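You operate a simulated robot arm through the tools that you are given. There is no shell and no other tool. Be economical: measure what you need, move in short steps, check, and stop when the job is done.

Carry out the task below with a simulated robot arm. There is one attempt and no reset: what you move stays moved.

TASK
Pump the froth off the cup under the dome, then vent it and lift the dome to the teal pad.
Fine: shut the vent and pump into the green; the vent ends open and the cup stays on the plate.
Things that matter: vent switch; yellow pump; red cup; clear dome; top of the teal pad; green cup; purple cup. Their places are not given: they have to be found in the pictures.

It is judged by the outcome, as a careful person would: the job done as asked, and still so three seconds after it is handed in. It fails if anything else is knocked over, pushed out of place, dropped, spilled or broken.

THE ROBOT
A 7-joint arm with a two-finger parallel gripper, fixed in place. Base frame: the origin is at the foot of the arm, x ahead of it, y to its left, z up; the work surface is at about z = 764. Lengths are in mm, angles in degrees, forces in N, time in s.
With the tool pointing down near the work surface it reaches from about 300 to 700 mm from the base axis. Its first joint turns from -66.0 to 66.0 degrees. Payload 1.57 kg.
Tool frame: the origin (TCP) lies between the finger pads and is the grasp point; the fingertips stand 30 mm ahead of it; z points along the fingers, y is the line along which they close. The gripper opens to 110 mm. The fingers are 24 mm wide and 12 mm thick; the gripper's body (48 by 112 mm) begins 78 mm behind the TCP.
Orientation is that of the tool frame in the base frame, as a unit quaternion [w, x, y, z]. With the fingers straight down and closing along the base's y, the tool's x points along the base's -x, its y along +y and its z along -z.

THE INTERFACE
- The arm moves only by the tool send_rows. Its argument "plan" is a list of rows, each a list of 7 numbers: the turn, a rotation vector about the tool's x, y, z in units of 45 degrees (1.0 is 45 degrees), then the shift along the tool's x, y, z in units of 150 mm (1.0 is 150 mm), then the finger opening in mm, from 0 to 110. In form: [[wx, wy, wz, tx, ty, tz, hand], ...]. A call has 1 to 20 rows; each row is the pose to reach, as a shift and turn from the pose commanded when the call began, along the tool's axes at that moment. A call with a number of a shift or a turn outside -1 to 1 is refused whole. A row lasts 0.2 s, in which the tool goes at most 50 mm and 8.6 degrees; a call with a longer step from one row to the next is refused whole, and so is a gripper value outside its range. A pose out of reach is approached as far as the arm can. The call stops where the force on the tool passes 70 N (or 10 N more than at its start, if that is more) or the arm is blocked; 0.2 s more then pass. The fingers move at their own pace (about 108 mm/s each) and stop on an object; they squeeze with about 32 N. The grip force told is the motor's: it shows also when the fingers shut on nothing. Time passes only in rows, and 0.2 s behind the last, so rows that repeat a pose let the fingers close. It gives the time, the measured TCP pose, the force on the tool (base axes), the opening and the grip force at its end, in the units of the frame above (readings bear some noise).
- Cameras (640 x 400 px; columns grow to the right, rows downward): "scene" is fixed at [153.7, -381.8, 1412]; the picture's right is [0.88, -0.47, 0.00], its down [-0.23, -0.43, -0.88] and it looks along [0.41, 0.77, -0.48] (base axes); focal length 323 px, centre (320, 200). "wrist" rides on the gripper at [-36, 0, -80] in the tool frame; the picture's right is [0.00, -1.00, 0.00], its down [0.97, 0.00, -0.24] and it looks along [0.24, 0.00, 0.97] (tool axes); focal length 218 px, centre (320, 200).
- camera(camera): a new picture of that camera. No time passes.
- pixel_to_xyz(camera, pixels): for up to 12 pixels [column, row] of the newest picture of that camera ("zoom" is the newest enlarged one), the place [x, y, z] in the base frame of the surface seen there, good to about 3 mm. No time passes.
- inspect(camera, box): a new picture of the part [left, top, right, bottom] of that camera's present view, enlarged. No time passes.
- finish_job(): hands the job in; it is judged then, once.

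Work in short steps. Measure before you move; look again where a grasp or a placing could have gone wrong, and mend it. You have 80 turns and 54 pictures in all, the two below and enlarged ones among them. Open the gripper and draw the arm clear of the work before you hand the job in, unless the task says otherwise; then end with one line.

The tools are called after ">>>" by a JSON object that holds its "fn" and its "kwargs". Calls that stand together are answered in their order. send_rows: Moves the arm, as the interface text tells. Its arguments: {"type":"object","properties":{"plan":{"type":"array"}},"required":["plan"]} The other tools are called the same way: camera (camera) takes a picture; pixel_to_xyz (camera, pixels) gives the place of the surface under pixels of a picture; inspect (camera, box) takes an enlarged picture of a part of a camera's view; finish_job () hands the job in.

At the start:

```text
t: 0.0
tool_pos: [448.7, -69.9, 1141.6]
ee_rot: [0.0, 0.0, 1.0, 0.0]
ft_force: [0.5, -0.6, 0.2]
grip_width: 109.8
gripper_force: 0.0
```

scene: 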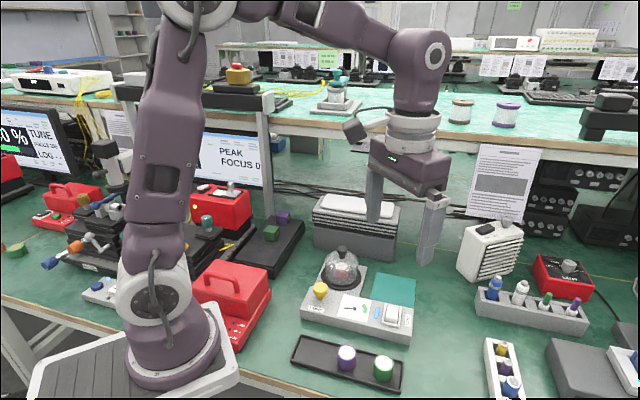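
wrist: 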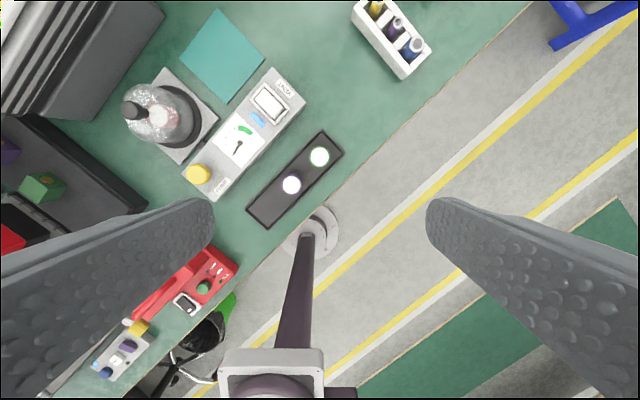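

The station shows a dome around (340,268) in the scene, with a yellow pump, a gauge, a vent switch and the teal pad. I'll enlarge both views.

>>> {"fn": "inspect", "kwargs": {"camera": "scene", "box": [280, 230, 440, 390]}}

>>> {"fn": "inspect", "kwargs": {"camera": "wrist", "box": [110, 0, 360, 230]}}

>>> {"fn": "pixel_to_xyz", "kwargs": {"camera": "scene", "pixels": [[320, 286], [320, 296], [342, 248], [342, 262], [341, 284], [393, 310], [393, 316], [392, 288], [310, 312], [405, 335], [346, 352], [383, 362]]}}

>>> {"fn": "pixel_to_xyz", "kwargs": {"camera": "wrist", "pixels": [[198, 173], [133, 108], [160, 115], [270, 103], [257, 118], [239, 143], [221, 55], [180, 52], [265, 50], [213, 185], [187, 73], [290, 85]]}}

```text
2.50 times, centred on (360, 310) of scene
```

zoom: 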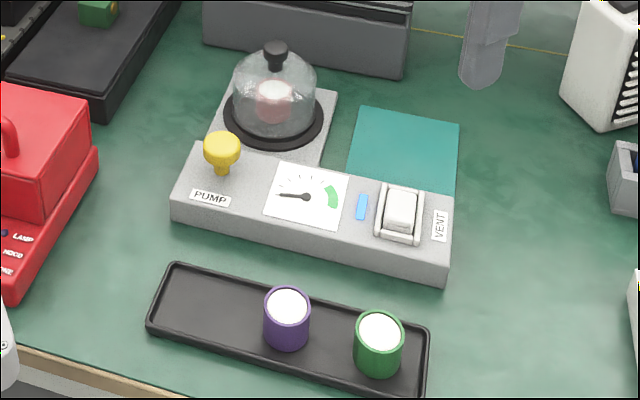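

```text
1.74 times, centred on (235, 115) of wrist
```

zoom: 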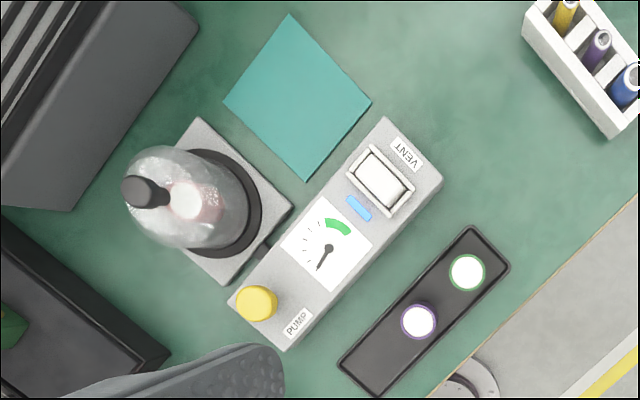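

```text
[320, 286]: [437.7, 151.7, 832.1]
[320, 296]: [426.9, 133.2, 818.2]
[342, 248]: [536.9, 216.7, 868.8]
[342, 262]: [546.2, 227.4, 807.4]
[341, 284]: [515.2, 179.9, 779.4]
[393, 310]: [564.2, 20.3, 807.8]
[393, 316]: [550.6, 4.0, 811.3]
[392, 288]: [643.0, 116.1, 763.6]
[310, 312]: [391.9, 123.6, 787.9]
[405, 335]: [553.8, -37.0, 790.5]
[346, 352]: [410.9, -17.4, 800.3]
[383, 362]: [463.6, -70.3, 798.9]
```

```text
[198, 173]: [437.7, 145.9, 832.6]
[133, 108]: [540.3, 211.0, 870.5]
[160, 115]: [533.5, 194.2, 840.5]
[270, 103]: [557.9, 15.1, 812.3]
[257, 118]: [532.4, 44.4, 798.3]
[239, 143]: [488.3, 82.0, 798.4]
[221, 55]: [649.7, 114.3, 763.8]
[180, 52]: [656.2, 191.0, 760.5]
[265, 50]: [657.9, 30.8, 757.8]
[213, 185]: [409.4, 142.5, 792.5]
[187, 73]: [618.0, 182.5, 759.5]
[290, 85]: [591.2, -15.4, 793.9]
```

I'll look closer at the vent rocker, the gauge and the cup.

>>> {"fn": "inspect", "kwargs": {"camera": "scene", "box": [345, 290, 415, 340]}}

>>> {"fn": "inspect", "kwargs": {"camera": "wrist", "box": [210, 65, 310, 165]}}

>>> {"fn": "inspect", "kwargs": {"camera": "scene", "box": [300, 235, 380, 305]}}

```text
8.00 times, centred on (380, 315) of scene
```

zoom: 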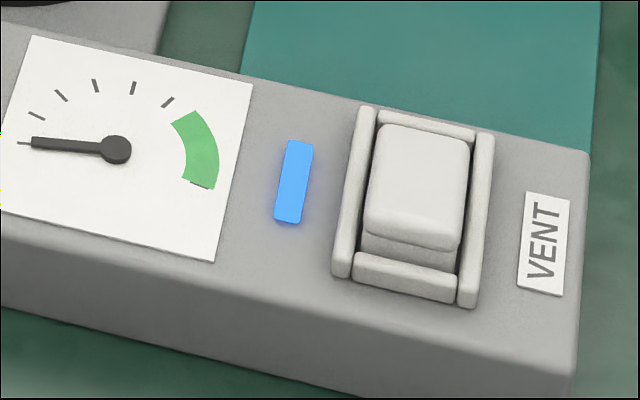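

```text
4.00 times, centred on (260, 115) of wrist
```

zoom: 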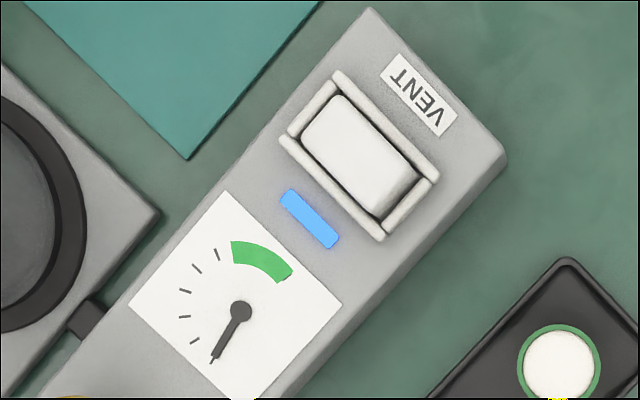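

```text
5.71 times, centred on (340, 270) of scene
```

zoom: 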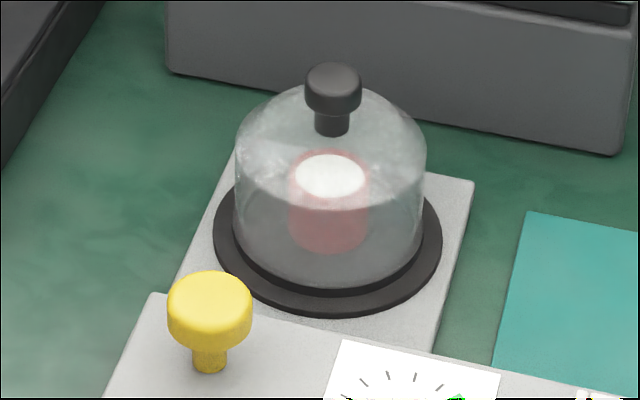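

The rocker's end nearest the tray stands raised and the blue lamp is lit, which probably means the vent is open. I'll measure the rocker's ends.

>>> {"fn": "inspect", "kwargs": {"camera": "scene", "box": [345, 290, 415, 340]}}

>>> {"fn": "pixel_to_xyz", "kwargs": {"camera": "zoom", "pixels": [[420, 140], [415, 180], [410, 215], [408, 232], [408, 255], [405, 275], [345, 190], [475, 220], [425, 118], [115, 150], [290, 180], [550, 240]]}}

```text
8.00 times, centred on (380, 315) of scene
```

zoom: 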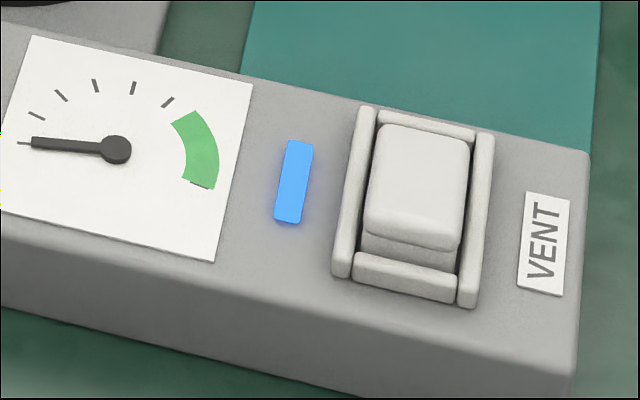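

```text
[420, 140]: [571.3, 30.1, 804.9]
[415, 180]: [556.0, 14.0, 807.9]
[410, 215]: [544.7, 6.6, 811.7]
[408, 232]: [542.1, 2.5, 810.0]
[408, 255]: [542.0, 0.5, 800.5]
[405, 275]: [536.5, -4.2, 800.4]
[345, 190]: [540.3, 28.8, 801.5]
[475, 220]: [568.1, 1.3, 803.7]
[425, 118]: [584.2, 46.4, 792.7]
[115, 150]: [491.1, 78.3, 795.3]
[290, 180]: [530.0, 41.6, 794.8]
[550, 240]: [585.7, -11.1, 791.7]
```

The raised end of the rocker is at about (546,6,812). I'll turn the tool 45°, shut the fingers and move above it.

>>> {"fn": "send_rows", "kwargs": {"plan": [[0, 0, 0.14, -0.095, 0.072, -0.13, 80], [0, 0, 0.28, -0.19, 0.144, 0.1, 60], [0, 0, 0.42, -0.28, 0.216, 0.3, 40], [0, 0, 0.56, -0.37, 0.288, 0.5, 20], [0, 0, 0.7, -0.46, 0.36, 0.7, 0], [0, 0, 0.85, -0.55, 0.43, 0.85, 0], [0, 0, 1, -0.647, 0.505, 1, 0], [0, 0, 1, -0.647, 0.505, 1, 0], [0, 0, 1, -0.647, 0.505, 1, 0]]}}

```text
t: 2.0
tool_pos: [546.2, 5.7, 991.2]
ee_rot: [0.0, 0.382, 0.924, 0.0]
ft_force: [-0.7, -0.4, -0.4]
grip_width: 0.0
gripper_force: 21.6
```

>>> {"fn": "send_rows", "kwargs": {"plan": [[0, 0, 0, 0, 0, 0.25, 0], [0, 0, 0, 0, 0, 0.5, 0], [0, 0, 0, 0, 0, 0.75, 0], [0, 0, 0, 0, 0, 0.9, 0]]}}

>>> {"fn": "inspect", "kwargs": {"camera": "scene", "box": [320, 260, 440, 340]}}

```text
t: 3.0
tool_pos: [546.1, 5.8, 857.8]
ee_rot: [0.0, 0.383, 0.924, 0.0]
ft_force: [0.9, 0.3, 0.4]
grip_width: 0.1
gripper_force: 20.5
```

```text
5.00 times, centred on (380, 300) of scene
```

zoom: 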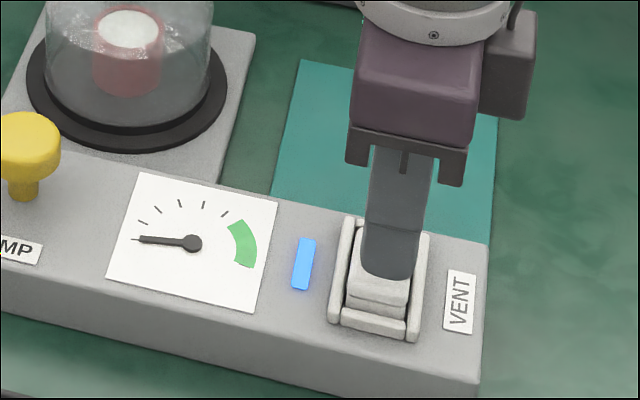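

The tip is lined up over the raised end. I'll press slowly and then draw back up.

>>> {"fn": "send_rows", "kwargs": {"plan": [[0, 0, 0, 0, 0, 0.05, 0], [0, 0, 0, 0, 0, 0.09, 0], [0, 0, 0, 0, 0, 0.11, 0], [0, 0, 0, 0, 0, 0.13, 0], [0, 0, 0, 0, 0, 0.145, 0], [0, 0, 0, 0, 0, 0.155, 0]]}}

>>> {"fn": "inspect", "kwargs": {"camera": "scene", "box": [320, 260, 440, 340]}}

```text
t: 4.4
tool_pos: [545.8, 6.4, 839.2]
ee_rot: [0.0, 0.383, 0.924, 0.001]
ft_force: [-12.1, 0.1, 23.1]
grip_width: 0.2
gripper_force: 21.6
stopped in row 6: the force on the tool passed its limit (the readings are from after the stop); the commanded pose is now the measured one
```

```text
5.00 times, centred on (380, 300) of scene
```

zoom: 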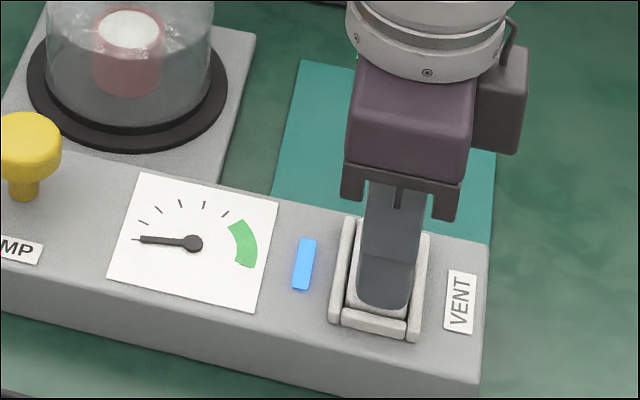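

>>> {"fn": "send_rows", "kwargs": {"plan": [[0, 0, 0, 0, 0, -0.2, 0], [0, 0, 0, 0, 0, -0.45, 0], [0, 0, 0, 0, 0, -0.5, 0]]}}

>>> {"fn": "inspect", "kwargs": {"camera": "scene", "box": [345, 290, 415, 340]}}

```text
t: 5.2
tool_pos: [546.9, 7.0, 913.4]
ee_rot: [0.001, 0.383, 0.924, 0.001]
ft_force: [0.4, 0.0, 0.1]
grip_width: 0.0
gripper_force: 21.2
```

```text
8.00 times, centred on (380, 315) of scene
```

zoom: 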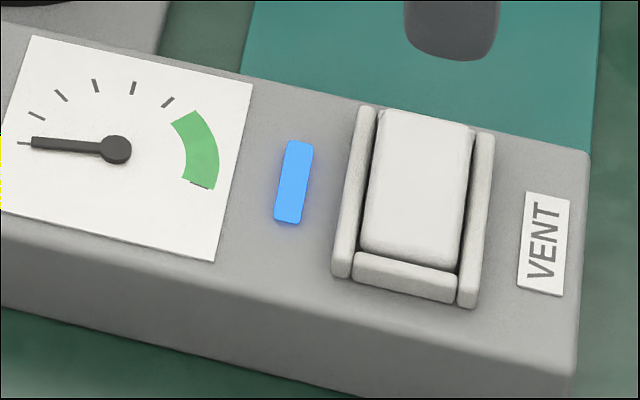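

The rocker has flipped but the lamp is still blue, so I'll judge by the gauge. Next I'll measure the pump knob.

>>> {"fn": "inspect", "kwargs": {"camera": "scene", "box": [295, 270, 355, 320]}}

>>> {"fn": "pixel_to_xyz", "kwargs": {"camera": "scene", "pixels": [[320, 284], [320, 287], [314, 286], [327, 286], [320, 290], [320, 293], [320, 297], [321, 300]]}}

>>> {"fn": "send_rows", "kwargs": {"plan": [[0, 0, 0, 0.25, 0.03, 0, 0], [0, 0, 0, 0.5, 0.06, 0, 0], [0, 0, 0, 0.75, 0.1, 0, 0], [0, 0, 0, 0.95, 0.153, 0, 0]]}}

```text
8.00 times, centred on (325, 295) of scene
```

zoom: 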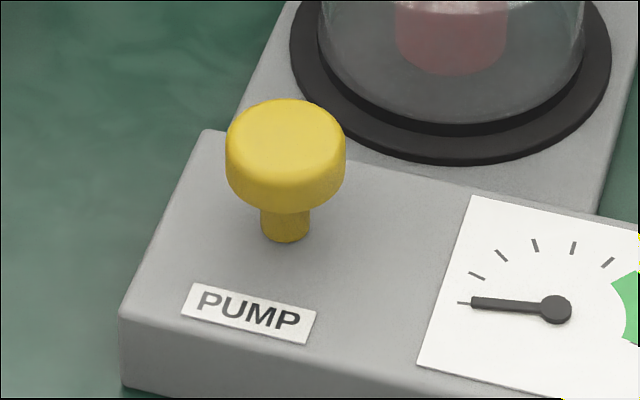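

```text
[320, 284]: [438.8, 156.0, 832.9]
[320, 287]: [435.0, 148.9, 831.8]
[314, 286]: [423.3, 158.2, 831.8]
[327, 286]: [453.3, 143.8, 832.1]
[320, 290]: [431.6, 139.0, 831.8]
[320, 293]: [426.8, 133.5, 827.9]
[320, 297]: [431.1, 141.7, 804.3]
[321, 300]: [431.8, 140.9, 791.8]
```

```text
t: 6.2
tool_pos: [462.7, 122.9, 913.8]
ee_rot: [0.001, 0.383, 0.924, 0.001]
ft_force: [-0.1, -0.1, -0.7]
grip_width: 0.1
gripper_force: 21.2
```

>>> {"fn": "send_rows", "kwargs": {"plan": [[0, 0, 0, 0.245, -0.01, 0, 0], [0, 0, 0, 0.245, -0.01, 0.15, 0], [0, 0, 0, 0.245, -0.01, 0.29, 0]]}}

>>> {"fn": "inspect", "kwargs": {"camera": "scene", "box": [280, 240, 420, 340]}}

```text
t: 7.0
tool_pos: [434.2, 147.4, 868.7]
ee_rot: [0.0, 0.382, 0.924, 0.001]
ft_force: [0.9, 0.3, 0.4]
grip_width: 0.0
gripper_force: 21.2
```

```text
4.00 times, centred on (350, 290) of scene
```

zoom: 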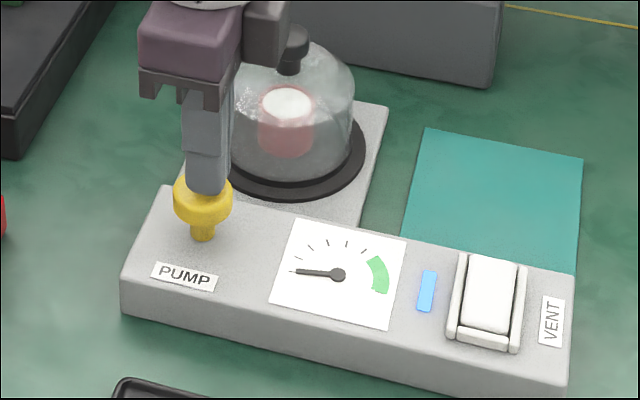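

I'm positioned above the knob. I'll press one stroke in small steps.

>>> {"fn": "send_rows", "kwargs": {"plan": [[0, 0, 0, 0, 0, 0.04, 0], [0, 0, 0, 0, 0, 0.07, 0], [0, 0, 0, 0, 0, 0.1, 0], [0, 0, 0, 0, 0, 0.125, 0], [0, 0, 0, 0, 0, 0.14, 0]]}}

>>> {"fn": "inspect", "kwargs": {"camera": "scene", "box": [280, 240, 420, 340]}}

```text
t: 8.2
tool_pos: [434.9, 147.3, 846.3]
ee_rot: [0.001, 0.383, 0.924, 0.001]
ft_force: [0.3, -1.2, 4.2]
grip_width: 0.0
gripper_force: 21.5
```

```text
4.00 times, centred on (350, 290) of scene
```

zoom: 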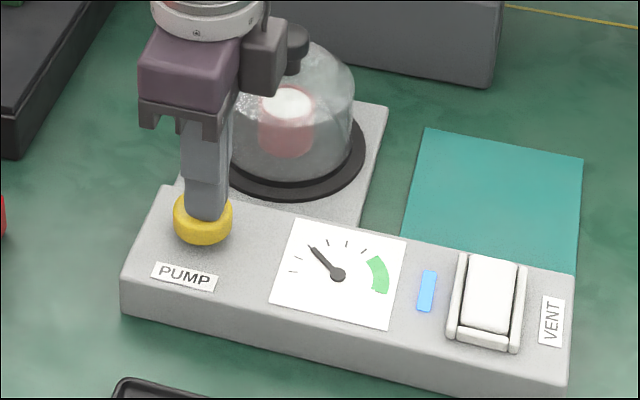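

The gauge rose. I'll release, wait a little and check whether it holds.

>>> {"fn": "send_rows", "kwargs": {"plan": [[0, 0, 0, 0, 0, -0.07, 0], [0, 0, 0, 0, 0, -0.15, 0], [0, 0, 0, 0, 0, -0.15, 0], [0, 0, 0, 0, 0, -0.15, 0]]}}

>>> {"fn": "inspect", "kwargs": {"camera": "scene", "box": [280, 240, 420, 340]}}

```text
t: 9.2
tool_pos: [435.4, 147.7, 870.5]
ee_rot: [0.001, 0.383, 0.924, 0.0]
ft_force: [-0.1, 0.6, 0.3]
grip_width: 0.0
gripper_force: 21.5
```

```text
4.00 times, centred on (350, 290) of scene
```

zoom: 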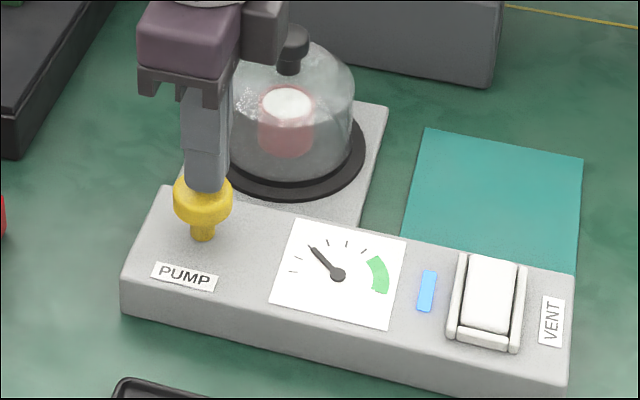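

It holds, so the vent is shut. I'll do two more strokes and then check.

>>> {"fn": "send_rows", "kwargs": {"plan": [[0, 0, 0, 0, 0, 0.05, 0], [0, 0, 0, 0, 0, 0.09, 0], [0, 0, 0, 0, 0, 0.13, 0], [0, 0, 0, 0, 0, 0.155, 0], [0, 0, 0, 0, 0, 0.155, 0], [0, 0, 0, 0, 0, 0.07, 0], [0, 0, 0, 0, 0, 0, 0], [0, 0, 0, 0, 0, 0, 0], [0, 0, 0, 0, 0, 0, 0]]}}

>>> {"fn": "inspect", "kwargs": {"camera": "scene", "box": [280, 240, 420, 340]}}

```text
t: 11.2
tool_pos: [435.8, 147.2, 870.5]
ee_rot: [0.001, 0.383, 0.924, -0.001]
ft_force: [0.1, -0.5, -0.4]
grip_width: 0.0
gripper_force: 21.1
```

```text
4.00 times, centred on (350, 290) of scene
```

zoom: 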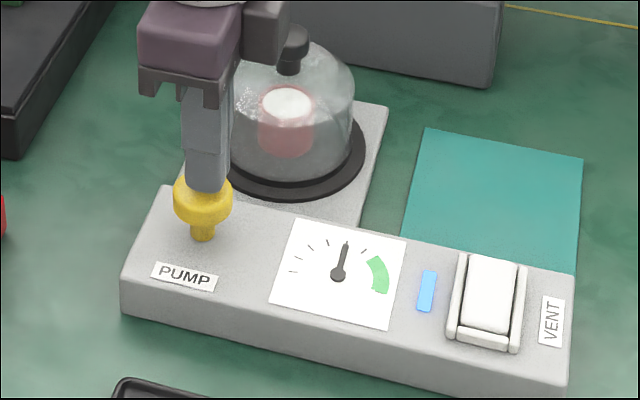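

>>> {"fn": "send_rows", "kwargs": {"plan": [[0, 0, 0, 0, 0, 0.05, 0], [0, 0, 0, 0, 0, 0.09, 0], [0, 0, 0, 0, 0, 0.13, 0], [0, 0, 0, 0, 0, 0.155, 0], [0, 0, 0, 0, 0, 0.155, 0], [0, 0, 0, 0, 0, 0.07, 0], [0, 0, 0, 0, 0, 0, 0], [0, 0, 0, 0, 0, 0, 0], [0, 0, 0, 0, 0, 0, 0]]}}

>>> {"fn": "inspect", "kwargs": {"camera": "scene", "box": [300, 250, 400, 330]}}

```text
t: 13.2
tool_pos: [434.8, 147.3, 869.5]
ee_rot: [0.001, 0.383, 0.924, 0.001]
ft_force: [0.6, 0.0, 0.6]
grip_width: 0.0
gripper_force: 21.4
```

```text
5.00 times, centred on (350, 290) of scene
```

zoom: 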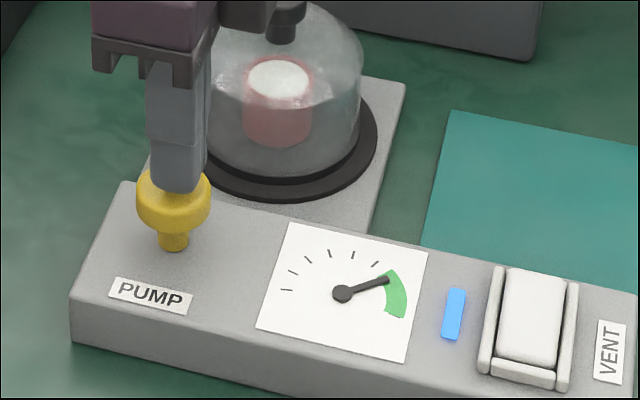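

The needle is inside the green. I'll wait a moment to see whether it holds and the froth goes.

>>> {"fn": "send_rows", "kwargs": {"plan": [[0, 0, 0, 0, 0, -0.1, 0], [0, 0, 0, 0, 0, -0.2, 0], [0, 0, 0, 0, 0, -0.3, 0], [0, 0, 0, 0, 0, -0.3, 0], [0, 0, 0, 0, 0, -0.3, 0], [0, 0, 0, 0, 0, -0.3, 0], [0, 0, 0, 0, 0, -0.3, 0], [0, 0, 0, 0, 0, -0.3, 0], [0, 0, 0, 0, 0, -0.3, 0], [0, 0, 0, 0, 0, -0.3, 0]]}}

>>> {"fn": "inspect", "kwargs": {"camera": "scene", "box": [310, 240, 410, 320]}}

```text
t: 15.4
tool_pos: [435.0, 148.1, 914.6]
ee_rot: [0.001, 0.383, 0.924, 0.001]
ft_force: [-0.6, -0.3, 0.5]
grip_width: 0.2
gripper_force: 21.5
```

```text
5.00 times, centred on (360, 280) of scene
```

zoom: 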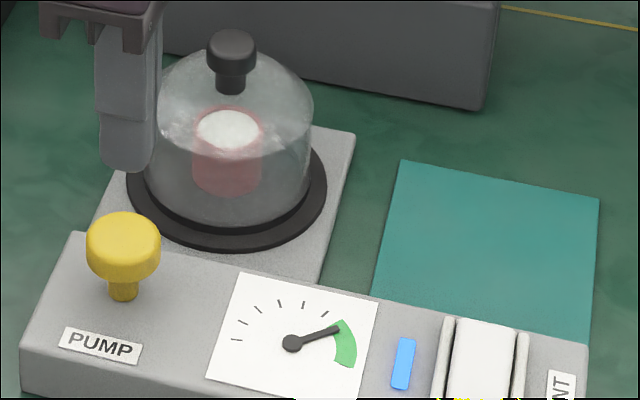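

>>> {"fn": "inspect", "kwargs": {"camera": "scene", "box": [300, 235, 380, 305]}}

```text
5.71 times, centred on (340, 270) of scene
```

zoom: 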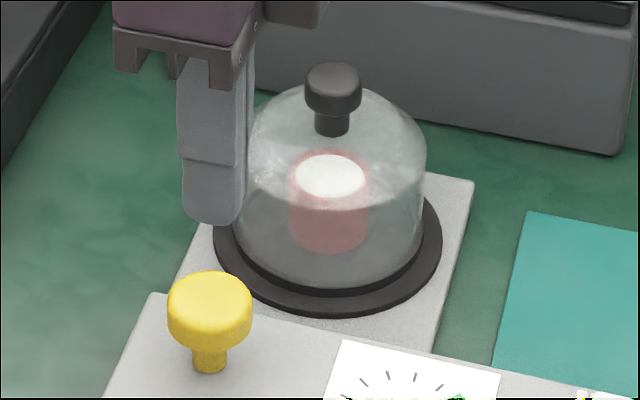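

The froth looks unchanged, so the vacuum may need time. I'll move slowly back toward the vent while waiting.

>>> {"fn": "send_rows", "kwargs": {"plan": [[0, 0, 0, -0.2, 0, 0, 0], [0, 0, 0, -0.4, 0, 0, 0], [0, 0, 0, -0.6, 0, 0, 0], [0, 0, 0, -0.8, 0, 0, 0], [0, 0, 0, -0.95, 0, 0, 0], [0, 0, 0, -0.95, 0, 0, 0], [0, 0, 0, -0.95, 0, 0, 0], [0, 0, 0, -0.95, 0, 0, 0], [0, 0, 0, -0.95, 0, 0, 0], [0, 0, 0, -0.95, 0, 0, 0], [0, 0, 0, -0.95, 0, 0, 0], [0, 0, 0, -0.95, 0, 0, 0], [0, 0, 0, -0.95, 0, 0, 0], [0, 0, 0, -0.95, 0, 0, 0], [0, 0, 0, -0.95, 0, 0, 0], [0, 0, 0, -0.95, 0, 0, 0]]}}

>>> {"fn": "inspect", "kwargs": {"camera": "scene", "box": [310, 240, 410, 320]}}

```text
t: 18.8
tool_pos: [534.9, 46.8, 915.4]
ee_rot: [0.001, 0.383, 0.924, 0.0]
ft_force: [-0.7, -1.0, -0.2]
grip_width: 0.0
gripper_force: 21.4
```

```text
5.00 times, centred on (360, 280) of scene
```

zoom: 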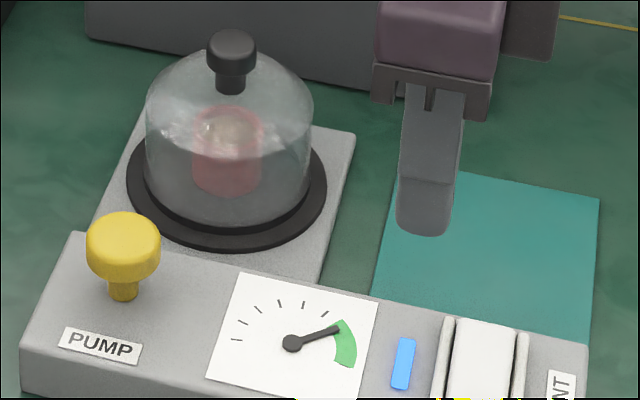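

The froth has gone. Now I'll measure the rocker's raised far end.

>>> {"fn": "inspect", "kwargs": {"camera": "scene", "box": [345, 290, 415, 340]}}

>>> {"fn": "pixel_to_xyz", "kwargs": {"camera": "zoom", "pixels": [[425, 115], [423, 130], [420, 150], [415, 190], [412, 230], [408, 255]]}}

>>> {"fn": "inspect", "kwargs": {"camera": "scene", "box": [320, 245, 370, 295]}}

```text
8.00 times, centred on (380, 315) of scene
```

zoom: 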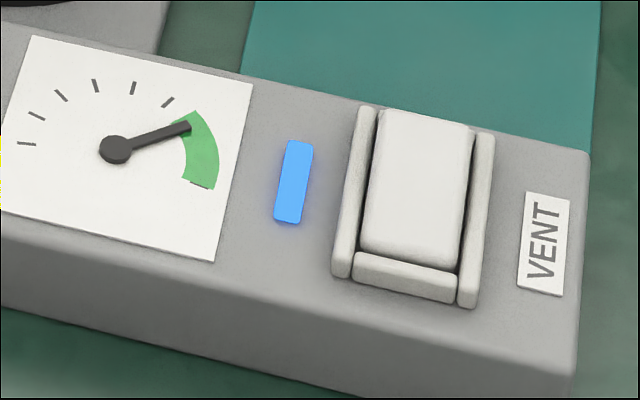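

```text
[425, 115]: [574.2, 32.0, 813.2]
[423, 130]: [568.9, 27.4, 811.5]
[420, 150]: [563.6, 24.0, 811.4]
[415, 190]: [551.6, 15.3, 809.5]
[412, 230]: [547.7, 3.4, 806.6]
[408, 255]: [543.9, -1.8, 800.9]
```

```text
8.00 times, centred on (345, 270) of scene
```

zoom: 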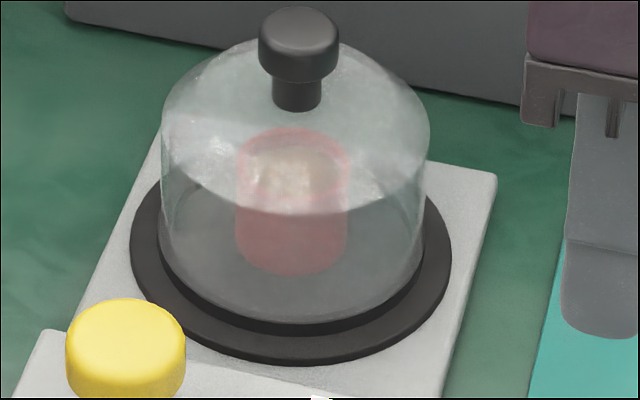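

>>> {"fn": "send_rows", "kwargs": {"plan": [[0, 0, 0, -0.25, 0.08, 0, 0], [0, 0, 0, -0.25, 0.08, 0.2, 0], [0, 0, 0, -0.25, 0.08, 0.36, 0], [0, 0, 0, -0.25, 0.08, 0.42, 0], [0, 0, 0, -0.25, 0.08, 0.45, 0], [0, 0, 0, -0.25, 0.08, 0.47, 0], [0, 0, 0, -0.25, 0.08, 0.485, 0], [0, 0, 0, -0.25, 0.08, 0.495, 0], [0, 0, 0, -0.25, 0.08, 0.505, 0]]}}

```text
t: 20.8
tool_pos: [571.9, 29.6, 839.8]
ee_rot: [0.0, 0.383, 0.924, 0.001]
ft_force: [2.4, 1.5, 2.4]
grip_width: 0.0
gripper_force: 21.1
```

>>> {"fn": "send_rows", "kwargs": {"plan": [[0, 0, 0, 0, 0, -0.2, 0], [0, 0, 0, 0, 0, -0.45, 0], [0, 0, 0, 0, 0, -0.7, 0], [0, 0, 0, 0, 0, -0.7, 0]]}}

>>> {"fn": "inspect", "kwargs": {"camera": "scene", "box": [310, 240, 430, 340]}}

```text
t: 21.8
tool_pos: [571.1, 29.8, 945.7]
ee_rot: [0.001, 0.382, 0.924, 0.001]
ft_force: [-0.6, 0.5, -0.7]
grip_width: 0.1
gripper_force: 21.1
```

```text
4.00 times, centred on (370, 290) of scene
```

zoom: 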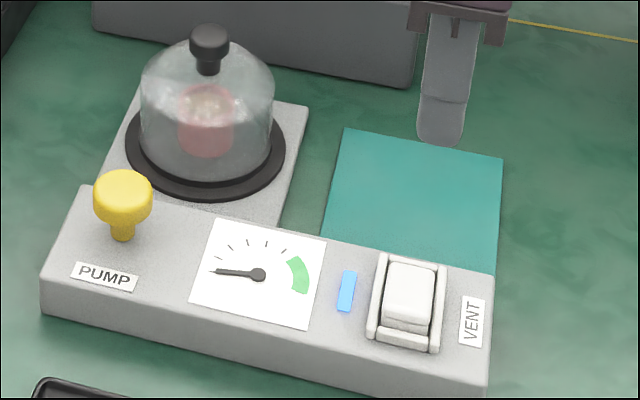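

The vent is open and the gauge is back at rest. Next I'll measure the dome's knob, its base and the pad.

>>> {"fn": "inspect", "kwargs": {"camera": "scene", "box": [315, 240, 375, 300]}}

>>> {"fn": "pixel_to_xyz", "kwargs": {"camera": "zoom", "pixels": [[288, 60], [245, 65], [330, 65], [288, 40], [288, 85], [288, 108], [130, 250], [440, 270], [285, 355], [190, 195], [415, 190], [290, 320]]}}

>>> {"fn": "pixel_to_xyz", "kwargs": {"camera": "scene", "pixels": [[397, 274], [434, 279], [432, 307], [391, 296], [415, 290], [405, 280], [331, 292], [386, 267], [344, 240], [330, 270]]}}

```text
6.67 times, centred on (345, 270) of scene
```

zoom: 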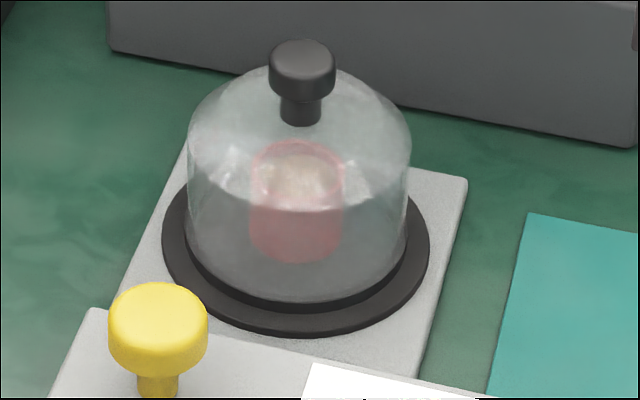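

```text
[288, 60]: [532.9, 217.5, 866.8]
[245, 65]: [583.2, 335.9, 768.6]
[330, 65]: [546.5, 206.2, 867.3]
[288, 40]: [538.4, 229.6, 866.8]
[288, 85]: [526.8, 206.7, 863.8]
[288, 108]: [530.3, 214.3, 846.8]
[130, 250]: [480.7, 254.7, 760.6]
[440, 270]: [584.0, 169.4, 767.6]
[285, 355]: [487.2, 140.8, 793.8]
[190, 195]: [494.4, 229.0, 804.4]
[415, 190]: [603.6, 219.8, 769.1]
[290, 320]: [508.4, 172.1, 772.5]
```

```text
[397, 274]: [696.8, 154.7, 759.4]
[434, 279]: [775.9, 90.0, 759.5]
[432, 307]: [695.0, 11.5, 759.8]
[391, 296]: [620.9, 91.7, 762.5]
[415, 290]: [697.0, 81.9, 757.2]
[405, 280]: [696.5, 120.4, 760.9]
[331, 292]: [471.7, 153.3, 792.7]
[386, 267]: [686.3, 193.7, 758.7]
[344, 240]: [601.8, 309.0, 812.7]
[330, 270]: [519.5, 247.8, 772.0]
```

>>> {"fn": "pixel_to_xyz", "kwargs": {"camera": "zoom", "pixels": [[302, 55], [302, 48], [272, 60], [332, 60], [302, 70], [302, 95], [302, 104], [302, 118], [302, 130], [340, 90], [270, 95]]}}

>>> {"fn": "send_rows", "kwargs": {"plan": [[0, 0, 0, 0.1, 0, -0.2, 10], [0, 0, 0, 0.3, 0.15, -0.4, 20], [0, 0, 0, 0.5, 0.3, -0.5, 40], [0, 0, 0, 0.7, 0.45, -0.5, 60], [0, 0, 0, 0.85, 0.6, -0.5, 70], [0, 0, 0, 0.95, 0.7, -0.5, 70], [0, 0, 0, 0.95, 0.7, -0.5, 70]]}}

>>> {"fn": "camera", "kwargs": {"camera": "wrist"}}

```text
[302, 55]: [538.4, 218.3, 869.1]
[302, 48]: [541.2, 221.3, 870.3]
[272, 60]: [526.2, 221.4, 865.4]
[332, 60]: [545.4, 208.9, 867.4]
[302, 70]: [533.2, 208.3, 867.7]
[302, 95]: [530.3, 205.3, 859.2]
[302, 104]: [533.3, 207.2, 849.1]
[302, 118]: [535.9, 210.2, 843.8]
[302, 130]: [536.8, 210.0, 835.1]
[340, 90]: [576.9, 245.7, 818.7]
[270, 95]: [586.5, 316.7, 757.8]
```

```text
t: 23.4
tool_pos: [541.8, 204.2, 1020.0]
ee_rot: [0.001, 0.383, 0.924, 0.001]
ft_force: [0.9, -1.1, 0.7]
grip_width: 70.0
gripper_force: 0.0
```

```text
29 pictures are left
```

wrist: 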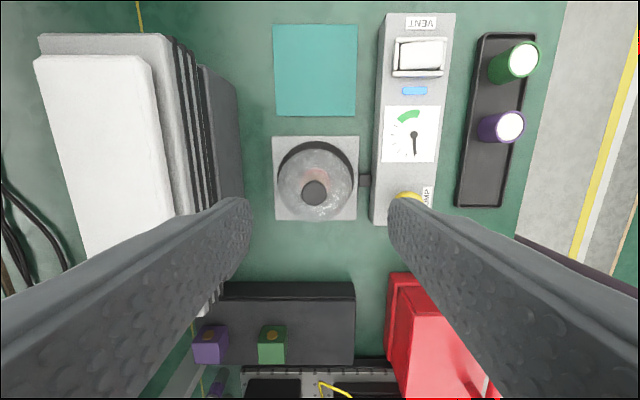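

>>> {"fn": "pixel_to_xyz", "kwargs": {"camera": "wrist", "pixels": [[314, 193], [304, 193], [324, 193], [314, 186], [275, 27], [354, 27], [354, 113], [279, 113], [315, 70], [276, 140], [355, 140], [355, 217]]}}

>>> {"fn": "inspect", "kwargs": {"camera": "wrist", "box": [255, 120, 375, 230]}}

```text
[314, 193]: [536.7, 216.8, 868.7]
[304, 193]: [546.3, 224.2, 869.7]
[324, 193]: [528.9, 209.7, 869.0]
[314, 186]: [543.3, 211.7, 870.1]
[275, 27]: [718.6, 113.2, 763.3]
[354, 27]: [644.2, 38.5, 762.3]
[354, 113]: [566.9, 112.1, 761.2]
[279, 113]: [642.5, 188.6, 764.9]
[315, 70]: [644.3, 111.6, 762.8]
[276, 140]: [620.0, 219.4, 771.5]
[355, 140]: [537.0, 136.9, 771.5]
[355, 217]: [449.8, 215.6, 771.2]
```

```text
3.64 times, centred on (315, 175) of wrist
```

zoom: 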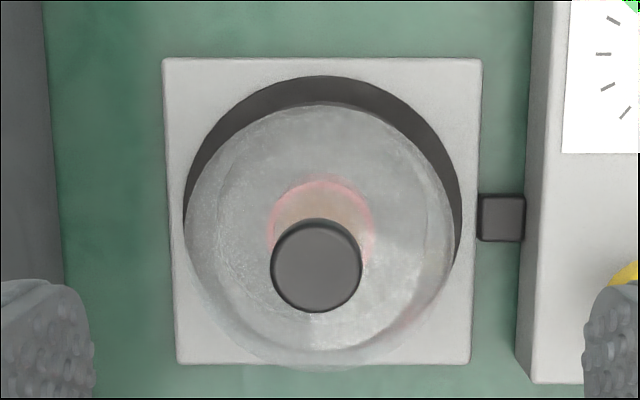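

The knob centre is at about (537,215.5), with its top at 869 and the underside of its cap near 850. The pad centre is at (643,113). I'll lower until the fingertips sit at the cap's underside, then close.

>>> {"fn": "send_rows", "kwargs": {"plan": [[0, 0, 0, 0.075, 0.03, 0.2, 70], [0, 0, 0, 0.075, 0.03, 0.45, 70], [0, 0, 0, 0.075, 0.03, 0.7, 70], [0, 0, 0, 0.075, 0.03, 0.85, 70], [0, 0, 0, 0.075, 0.03, 0.92, 70], [0, 0, 0, 0.075, 0.03, 0.95, 70], [0, 0, 0, 0.075, 0.03, 0.95, 70]]}}

>>> {"fn": "inspect", "kwargs": {"camera": "scene", "box": [310, 230, 380, 300]}}

>>> {"fn": "camera", "kwargs": {"camera": "wrist"}}

```text
t: 25.0
tool_pos: [540.0, 215.4, 877.5]
ee_rot: [0.002, 0.383, 0.924, 0.0]
ft_force: [-0.4, 0.0, 0.4]
grip_width: 69.9
gripper_force: 0.1
```

```text
5.71 times, centred on (345, 265) of scene
```

zoom: 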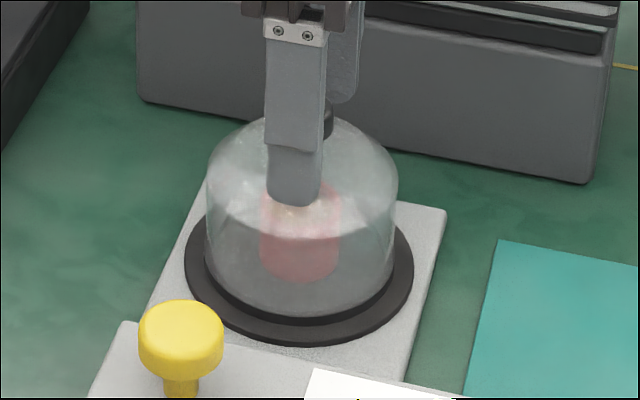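

```text
26 pictures are left
```

wrist: 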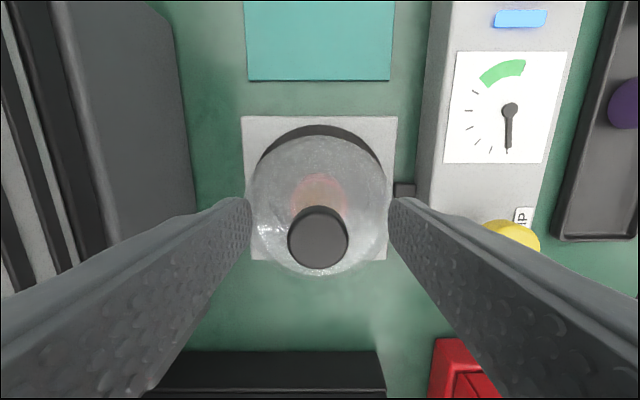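

The knob is centred between the fingers, so I'll close on it.

>>> {"fn": "send_rows", "kwargs": {"plan": [[0, 0, 0, 0, 0, 0, 50], [0, 0, 0, 0, 0, 0, 30], [0, 0, 0, 0, 0, 0, 15], [0, 0, 0, 0, 0, 0, 15], [0, 0, 0, 0, 0, 0, 15]]}}

```text
t: 26.2
tool_pos: [540.6, 216.0, 877.2]
ee_rot: [0.001, 0.383, 0.924, 0.0]
ft_force: [0.4, 0.7, 0.5]
grip_width: 27.2
gripper_force: 32.4
```

Gripped at 27 mm. I'll lift gently and straight up.

>>> {"fn": "send_rows", "kwargs": {"plan": [[0, 0, 0, 0, 0, -0.03, 15], [0, 0, 0, 0, 0, -0.07, 15], [0, 0, 0, 0, 0, -0.12, 15], [0, 0, 0, 0, 0, -0.2, 15], [0, 0, 0, 0, 0, -0.3, 15], [0, 0, 0, 0, 0, -0.4, 15], [0, 0, 0, 0, 0, -0.5, 15], [0, 0, 0, 0, 0, -0.6, 15], [0, 0, 0, 0, 0, -0.7, 15], [0, 0, 0, 0, 0, -0.8, 15], [0, 0, 0, 0, 0, -0.8, 15]]}}

>>> {"fn": "inspect", "kwargs": {"camera": "scene", "box": [280, 180, 440, 320]}}

```text
t: 28.6
tool_pos: [539.8, 214.7, 996.7]
ee_rot: [0.001, 0.383, 0.924, 0.0]
ft_force: [0.6, 0.3, -1.6]
grip_width: 27.1
gripper_force: 31.8
```

```text
2.86 times, centred on (360, 250) of scene
```

zoom: 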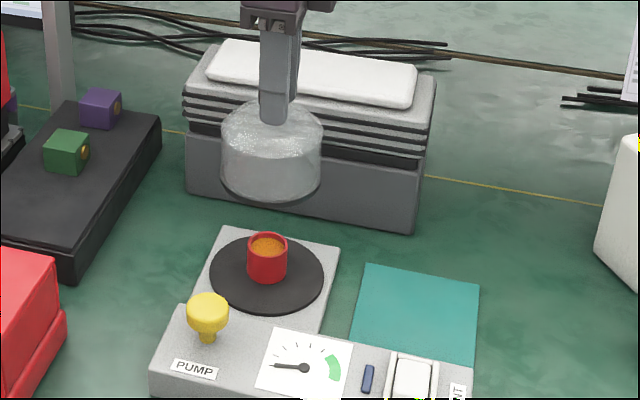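

The dome is off and the cup is still on the plate. I'll carry the dome level to over the pad by (+106,−102.5).

>>> {"fn": "send_rows", "kwargs": {"plan": [[0, 0, 0, -0.08, 0, 0, 15], [0, 0, 0, -0.2, 0, 0, 15], [0, 0, 0, -0.35, 0, 0, 15], [0, 0, 0, -0.5, 0, 0, 15], [0, 0, 0, -0.65, 0.01, 0, 15], [0, 0, 0, -0.8, 0.016, 0, 15], [0, 0, 0, -0.92, 0.016, 0, 15], [0, 0, 0, -0.983, 0.016, 0, 15], [0, 0, 0, -0.983, 0.016, 0, 15], [0, 0, 0, -0.983, 0.016, 0, 15]]}}

>>> {"fn": "camera", "kwargs": {"camera": "wrist"}}

>>> {"fn": "camera", "kwargs": {"camera": "scene"}}

```text
t: 30.8
tool_pos: [644.5, 112.6, 997.9]
ee_rot: [0.002, 0.384, 0.924, 0.0]
ft_force: [0.1, -0.4, -0.9]
grip_width: 27.0
gripper_force: 31.9
```

```text
24 pictures are left
```

wrist: 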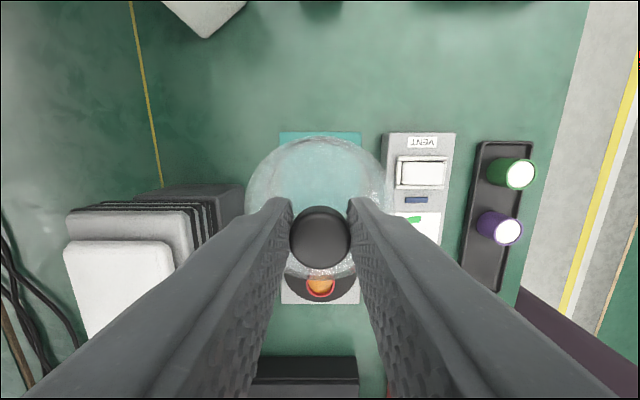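

```text
23 pictures are left
```

scene: 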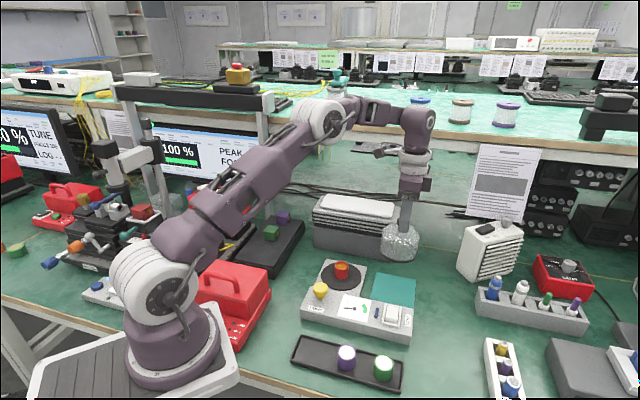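

The dome is above the pad. I'll lower most of the way.

>>> {"fn": "send_rows", "kwargs": {"plan": [[0, 0, 0, 0, 0, 0.1, 15], [0, 0, 0, 0, 0, 0.25, 15], [0, 0, 0, 0, 0, 0.4, 15], [0, 0, 0, 0, 0, 0.55, 15], [0, 0, 0, 0, 0, 0.65, 15], [0, 0, 0, 0, 0, 0.74, 15], [0, 0, 0, 0, 0, 0.8, 15], [0, 0, 0, 0, 0, 0.8, 15]]}}

>>> {"fn": "inspect", "kwargs": {"camera": "scene", "box": [350, 230, 430, 310]}}

```text
t: 32.6
tool_pos: [645.2, 113.9, 876.7]
ee_rot: [0.002, 0.382, 0.924, 0.0]
ft_force: [0.3, -0.1, -2.1]
grip_width: 26.7
gripper_force: 32.2
```

```text
5.00 times, centred on (390, 270) of scene
```

zoom: 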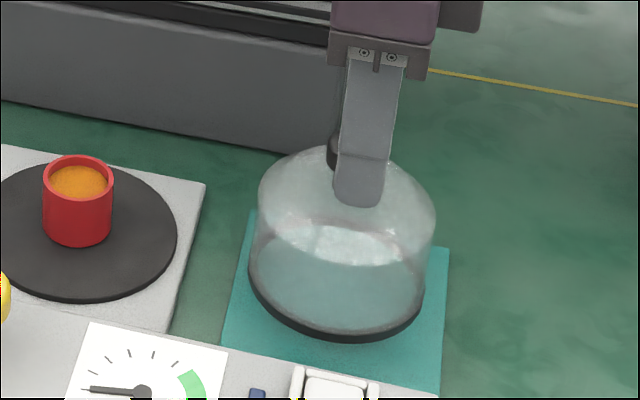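

Still about 10 mm above the pad, and well aligned. I'll lower in small steps.

>>> {"fn": "send_rows", "kwargs": {"plan": [[0, 0, 0, 0, 0, 0.02, 15], [0, 0, 0, 0, 0, 0.035, 15], [0, 0, 0, 0, 0, 0.045, 15], [0, 0, 0, 0, 0, 0.05, 15]]}}

```text
t: 33.6
tool_pos: [645.7, 113.5, 869.4]
ee_rot: [0.001, 0.383, 0.924, 0.0]
ft_force: [-0.1, 1.0, -0.8]
grip_width: 26.9
gripper_force: 32.2
```

>>> {"fn": "send_rows", "kwargs": {"plan": [[0, 0, 0, 0, 0, 0.008, 15], [0, 0, 0, 0, 0, 0.015, 15], [0, 0, 0, 0, 0, 0.02, 15]]}}

>>> {"fn": "inspect", "kwargs": {"camera": "scene", "box": [350, 230, 430, 310]}}

```text
t: 34.4
tool_pos: [646.0, 113.0, 866.6]
ee_rot: [0.001, 0.383, 0.924, 0.001]
ft_force: [-0.1, 0.0, -1.3]
grip_width: 27.2
gripper_force: 32.1
```

```text
5.00 times, centred on (390, 270) of scene
```

zoom: 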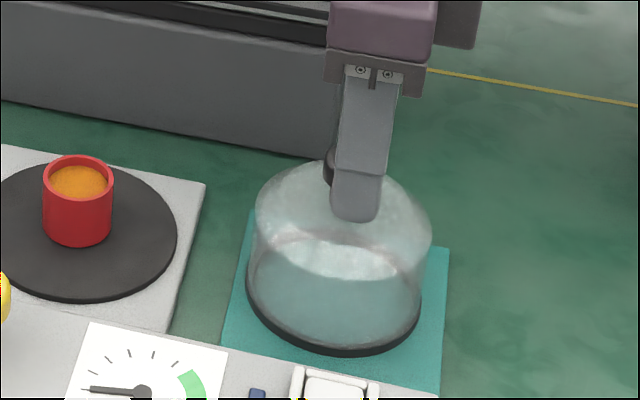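

>>> {"fn": "send_rows", "kwargs": {"plan": [[0, 0, 0, 0, 0, 0.008, 15], [0, 0, 0, 0, 0, 0.015, 15], [0, 0, 0, 0, 0, 0.02, 15]]}}

```text
t: 35.2
tool_pos: [645.7, 112.2, 864.5]
ee_rot: [0.003, 0.383, 0.924, 0.001]
ft_force: [-2.7, 1.5, 24.0]
grip_width: 27.1
gripper_force: 32.0
```

Contact at 24 N, so the dome is down on the pad. I'll ease off slightly and open.

>>> {"fn": "send_rows", "kwargs": {"plan": [[0, 0, 0, 0, 0, -0.005, 15], [0, 0, 0, 0, 0, -0.008, 35], [0, 0, 0, 0, 0, -0.008, 60], [0, 0, 0, 0, 0, -0.008, 70], [0, 0, 0, 0, 0, -0.008, 70]]}}

>>> {"fn": "send_rows", "kwargs": {"plan": [[0, 0, 0, 0, 0, -0.1, 70], [0, 0, 0, 0, 0, -0.3, 70], [0, 0, 0, 0, 0, -0.5, 70], [0, 0, 0, 0, 0, -0.75, 70], [0, 0, 0, 0, 0, -1, 70], [0, 0, 0, 0, 0, -1, 70]]}}

>>> {"fn": "inspect", "kwargs": {"camera": "scene", "box": [280, 230, 440, 390]}}

>>> {"fn": "camera", "kwargs": {"camera": "wrist"}}

```text
t: 36.4
tool_pos: [644.4, 112.1, 865.0]
ee_rot: [0.001, 0.382, 0.924, 0.001]
ft_force: [-0.8, -0.2, -0.7]
grip_width: 69.9
gripper_force: 0.0
```

```text
t: 37.8
tool_pos: [641.7, 112.5, 1015.4]
ee_rot: [0.001, 0.382, 0.924, 0.001]
ft_force: [-0.4, 0.1, 0.1]
grip_width: 70.2
gripper_force: 0.1
```

```text
2.50 times, centred on (360, 310) of scene
```

zoom: 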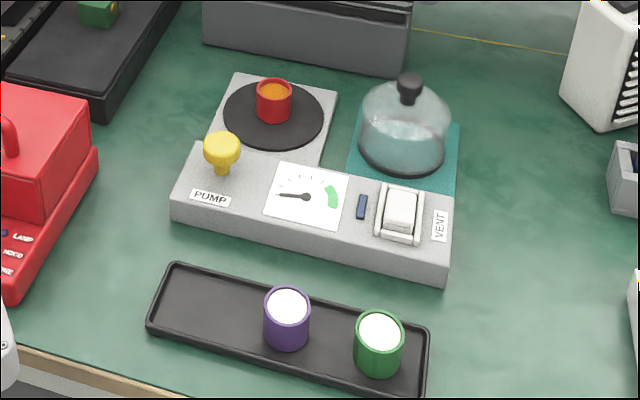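

```text
19 pictures are left
```

wrist: 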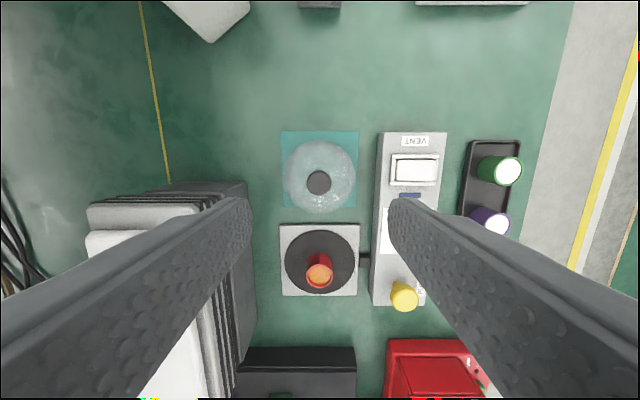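

The dome stands on the teal pad, the cup is defrothed on its plate, the vent is open, and the arm is clear with the fingers open. I'm handing the job in.

>>> {"fn": "finish_job", "kwargs": {}}

```text
The job is handed in.
```

The job is done and handed in: I pumped the froth off the red cup with the gauge in the green, left the vent open, set the dome on the teal pad, and the cup is still on its plate.
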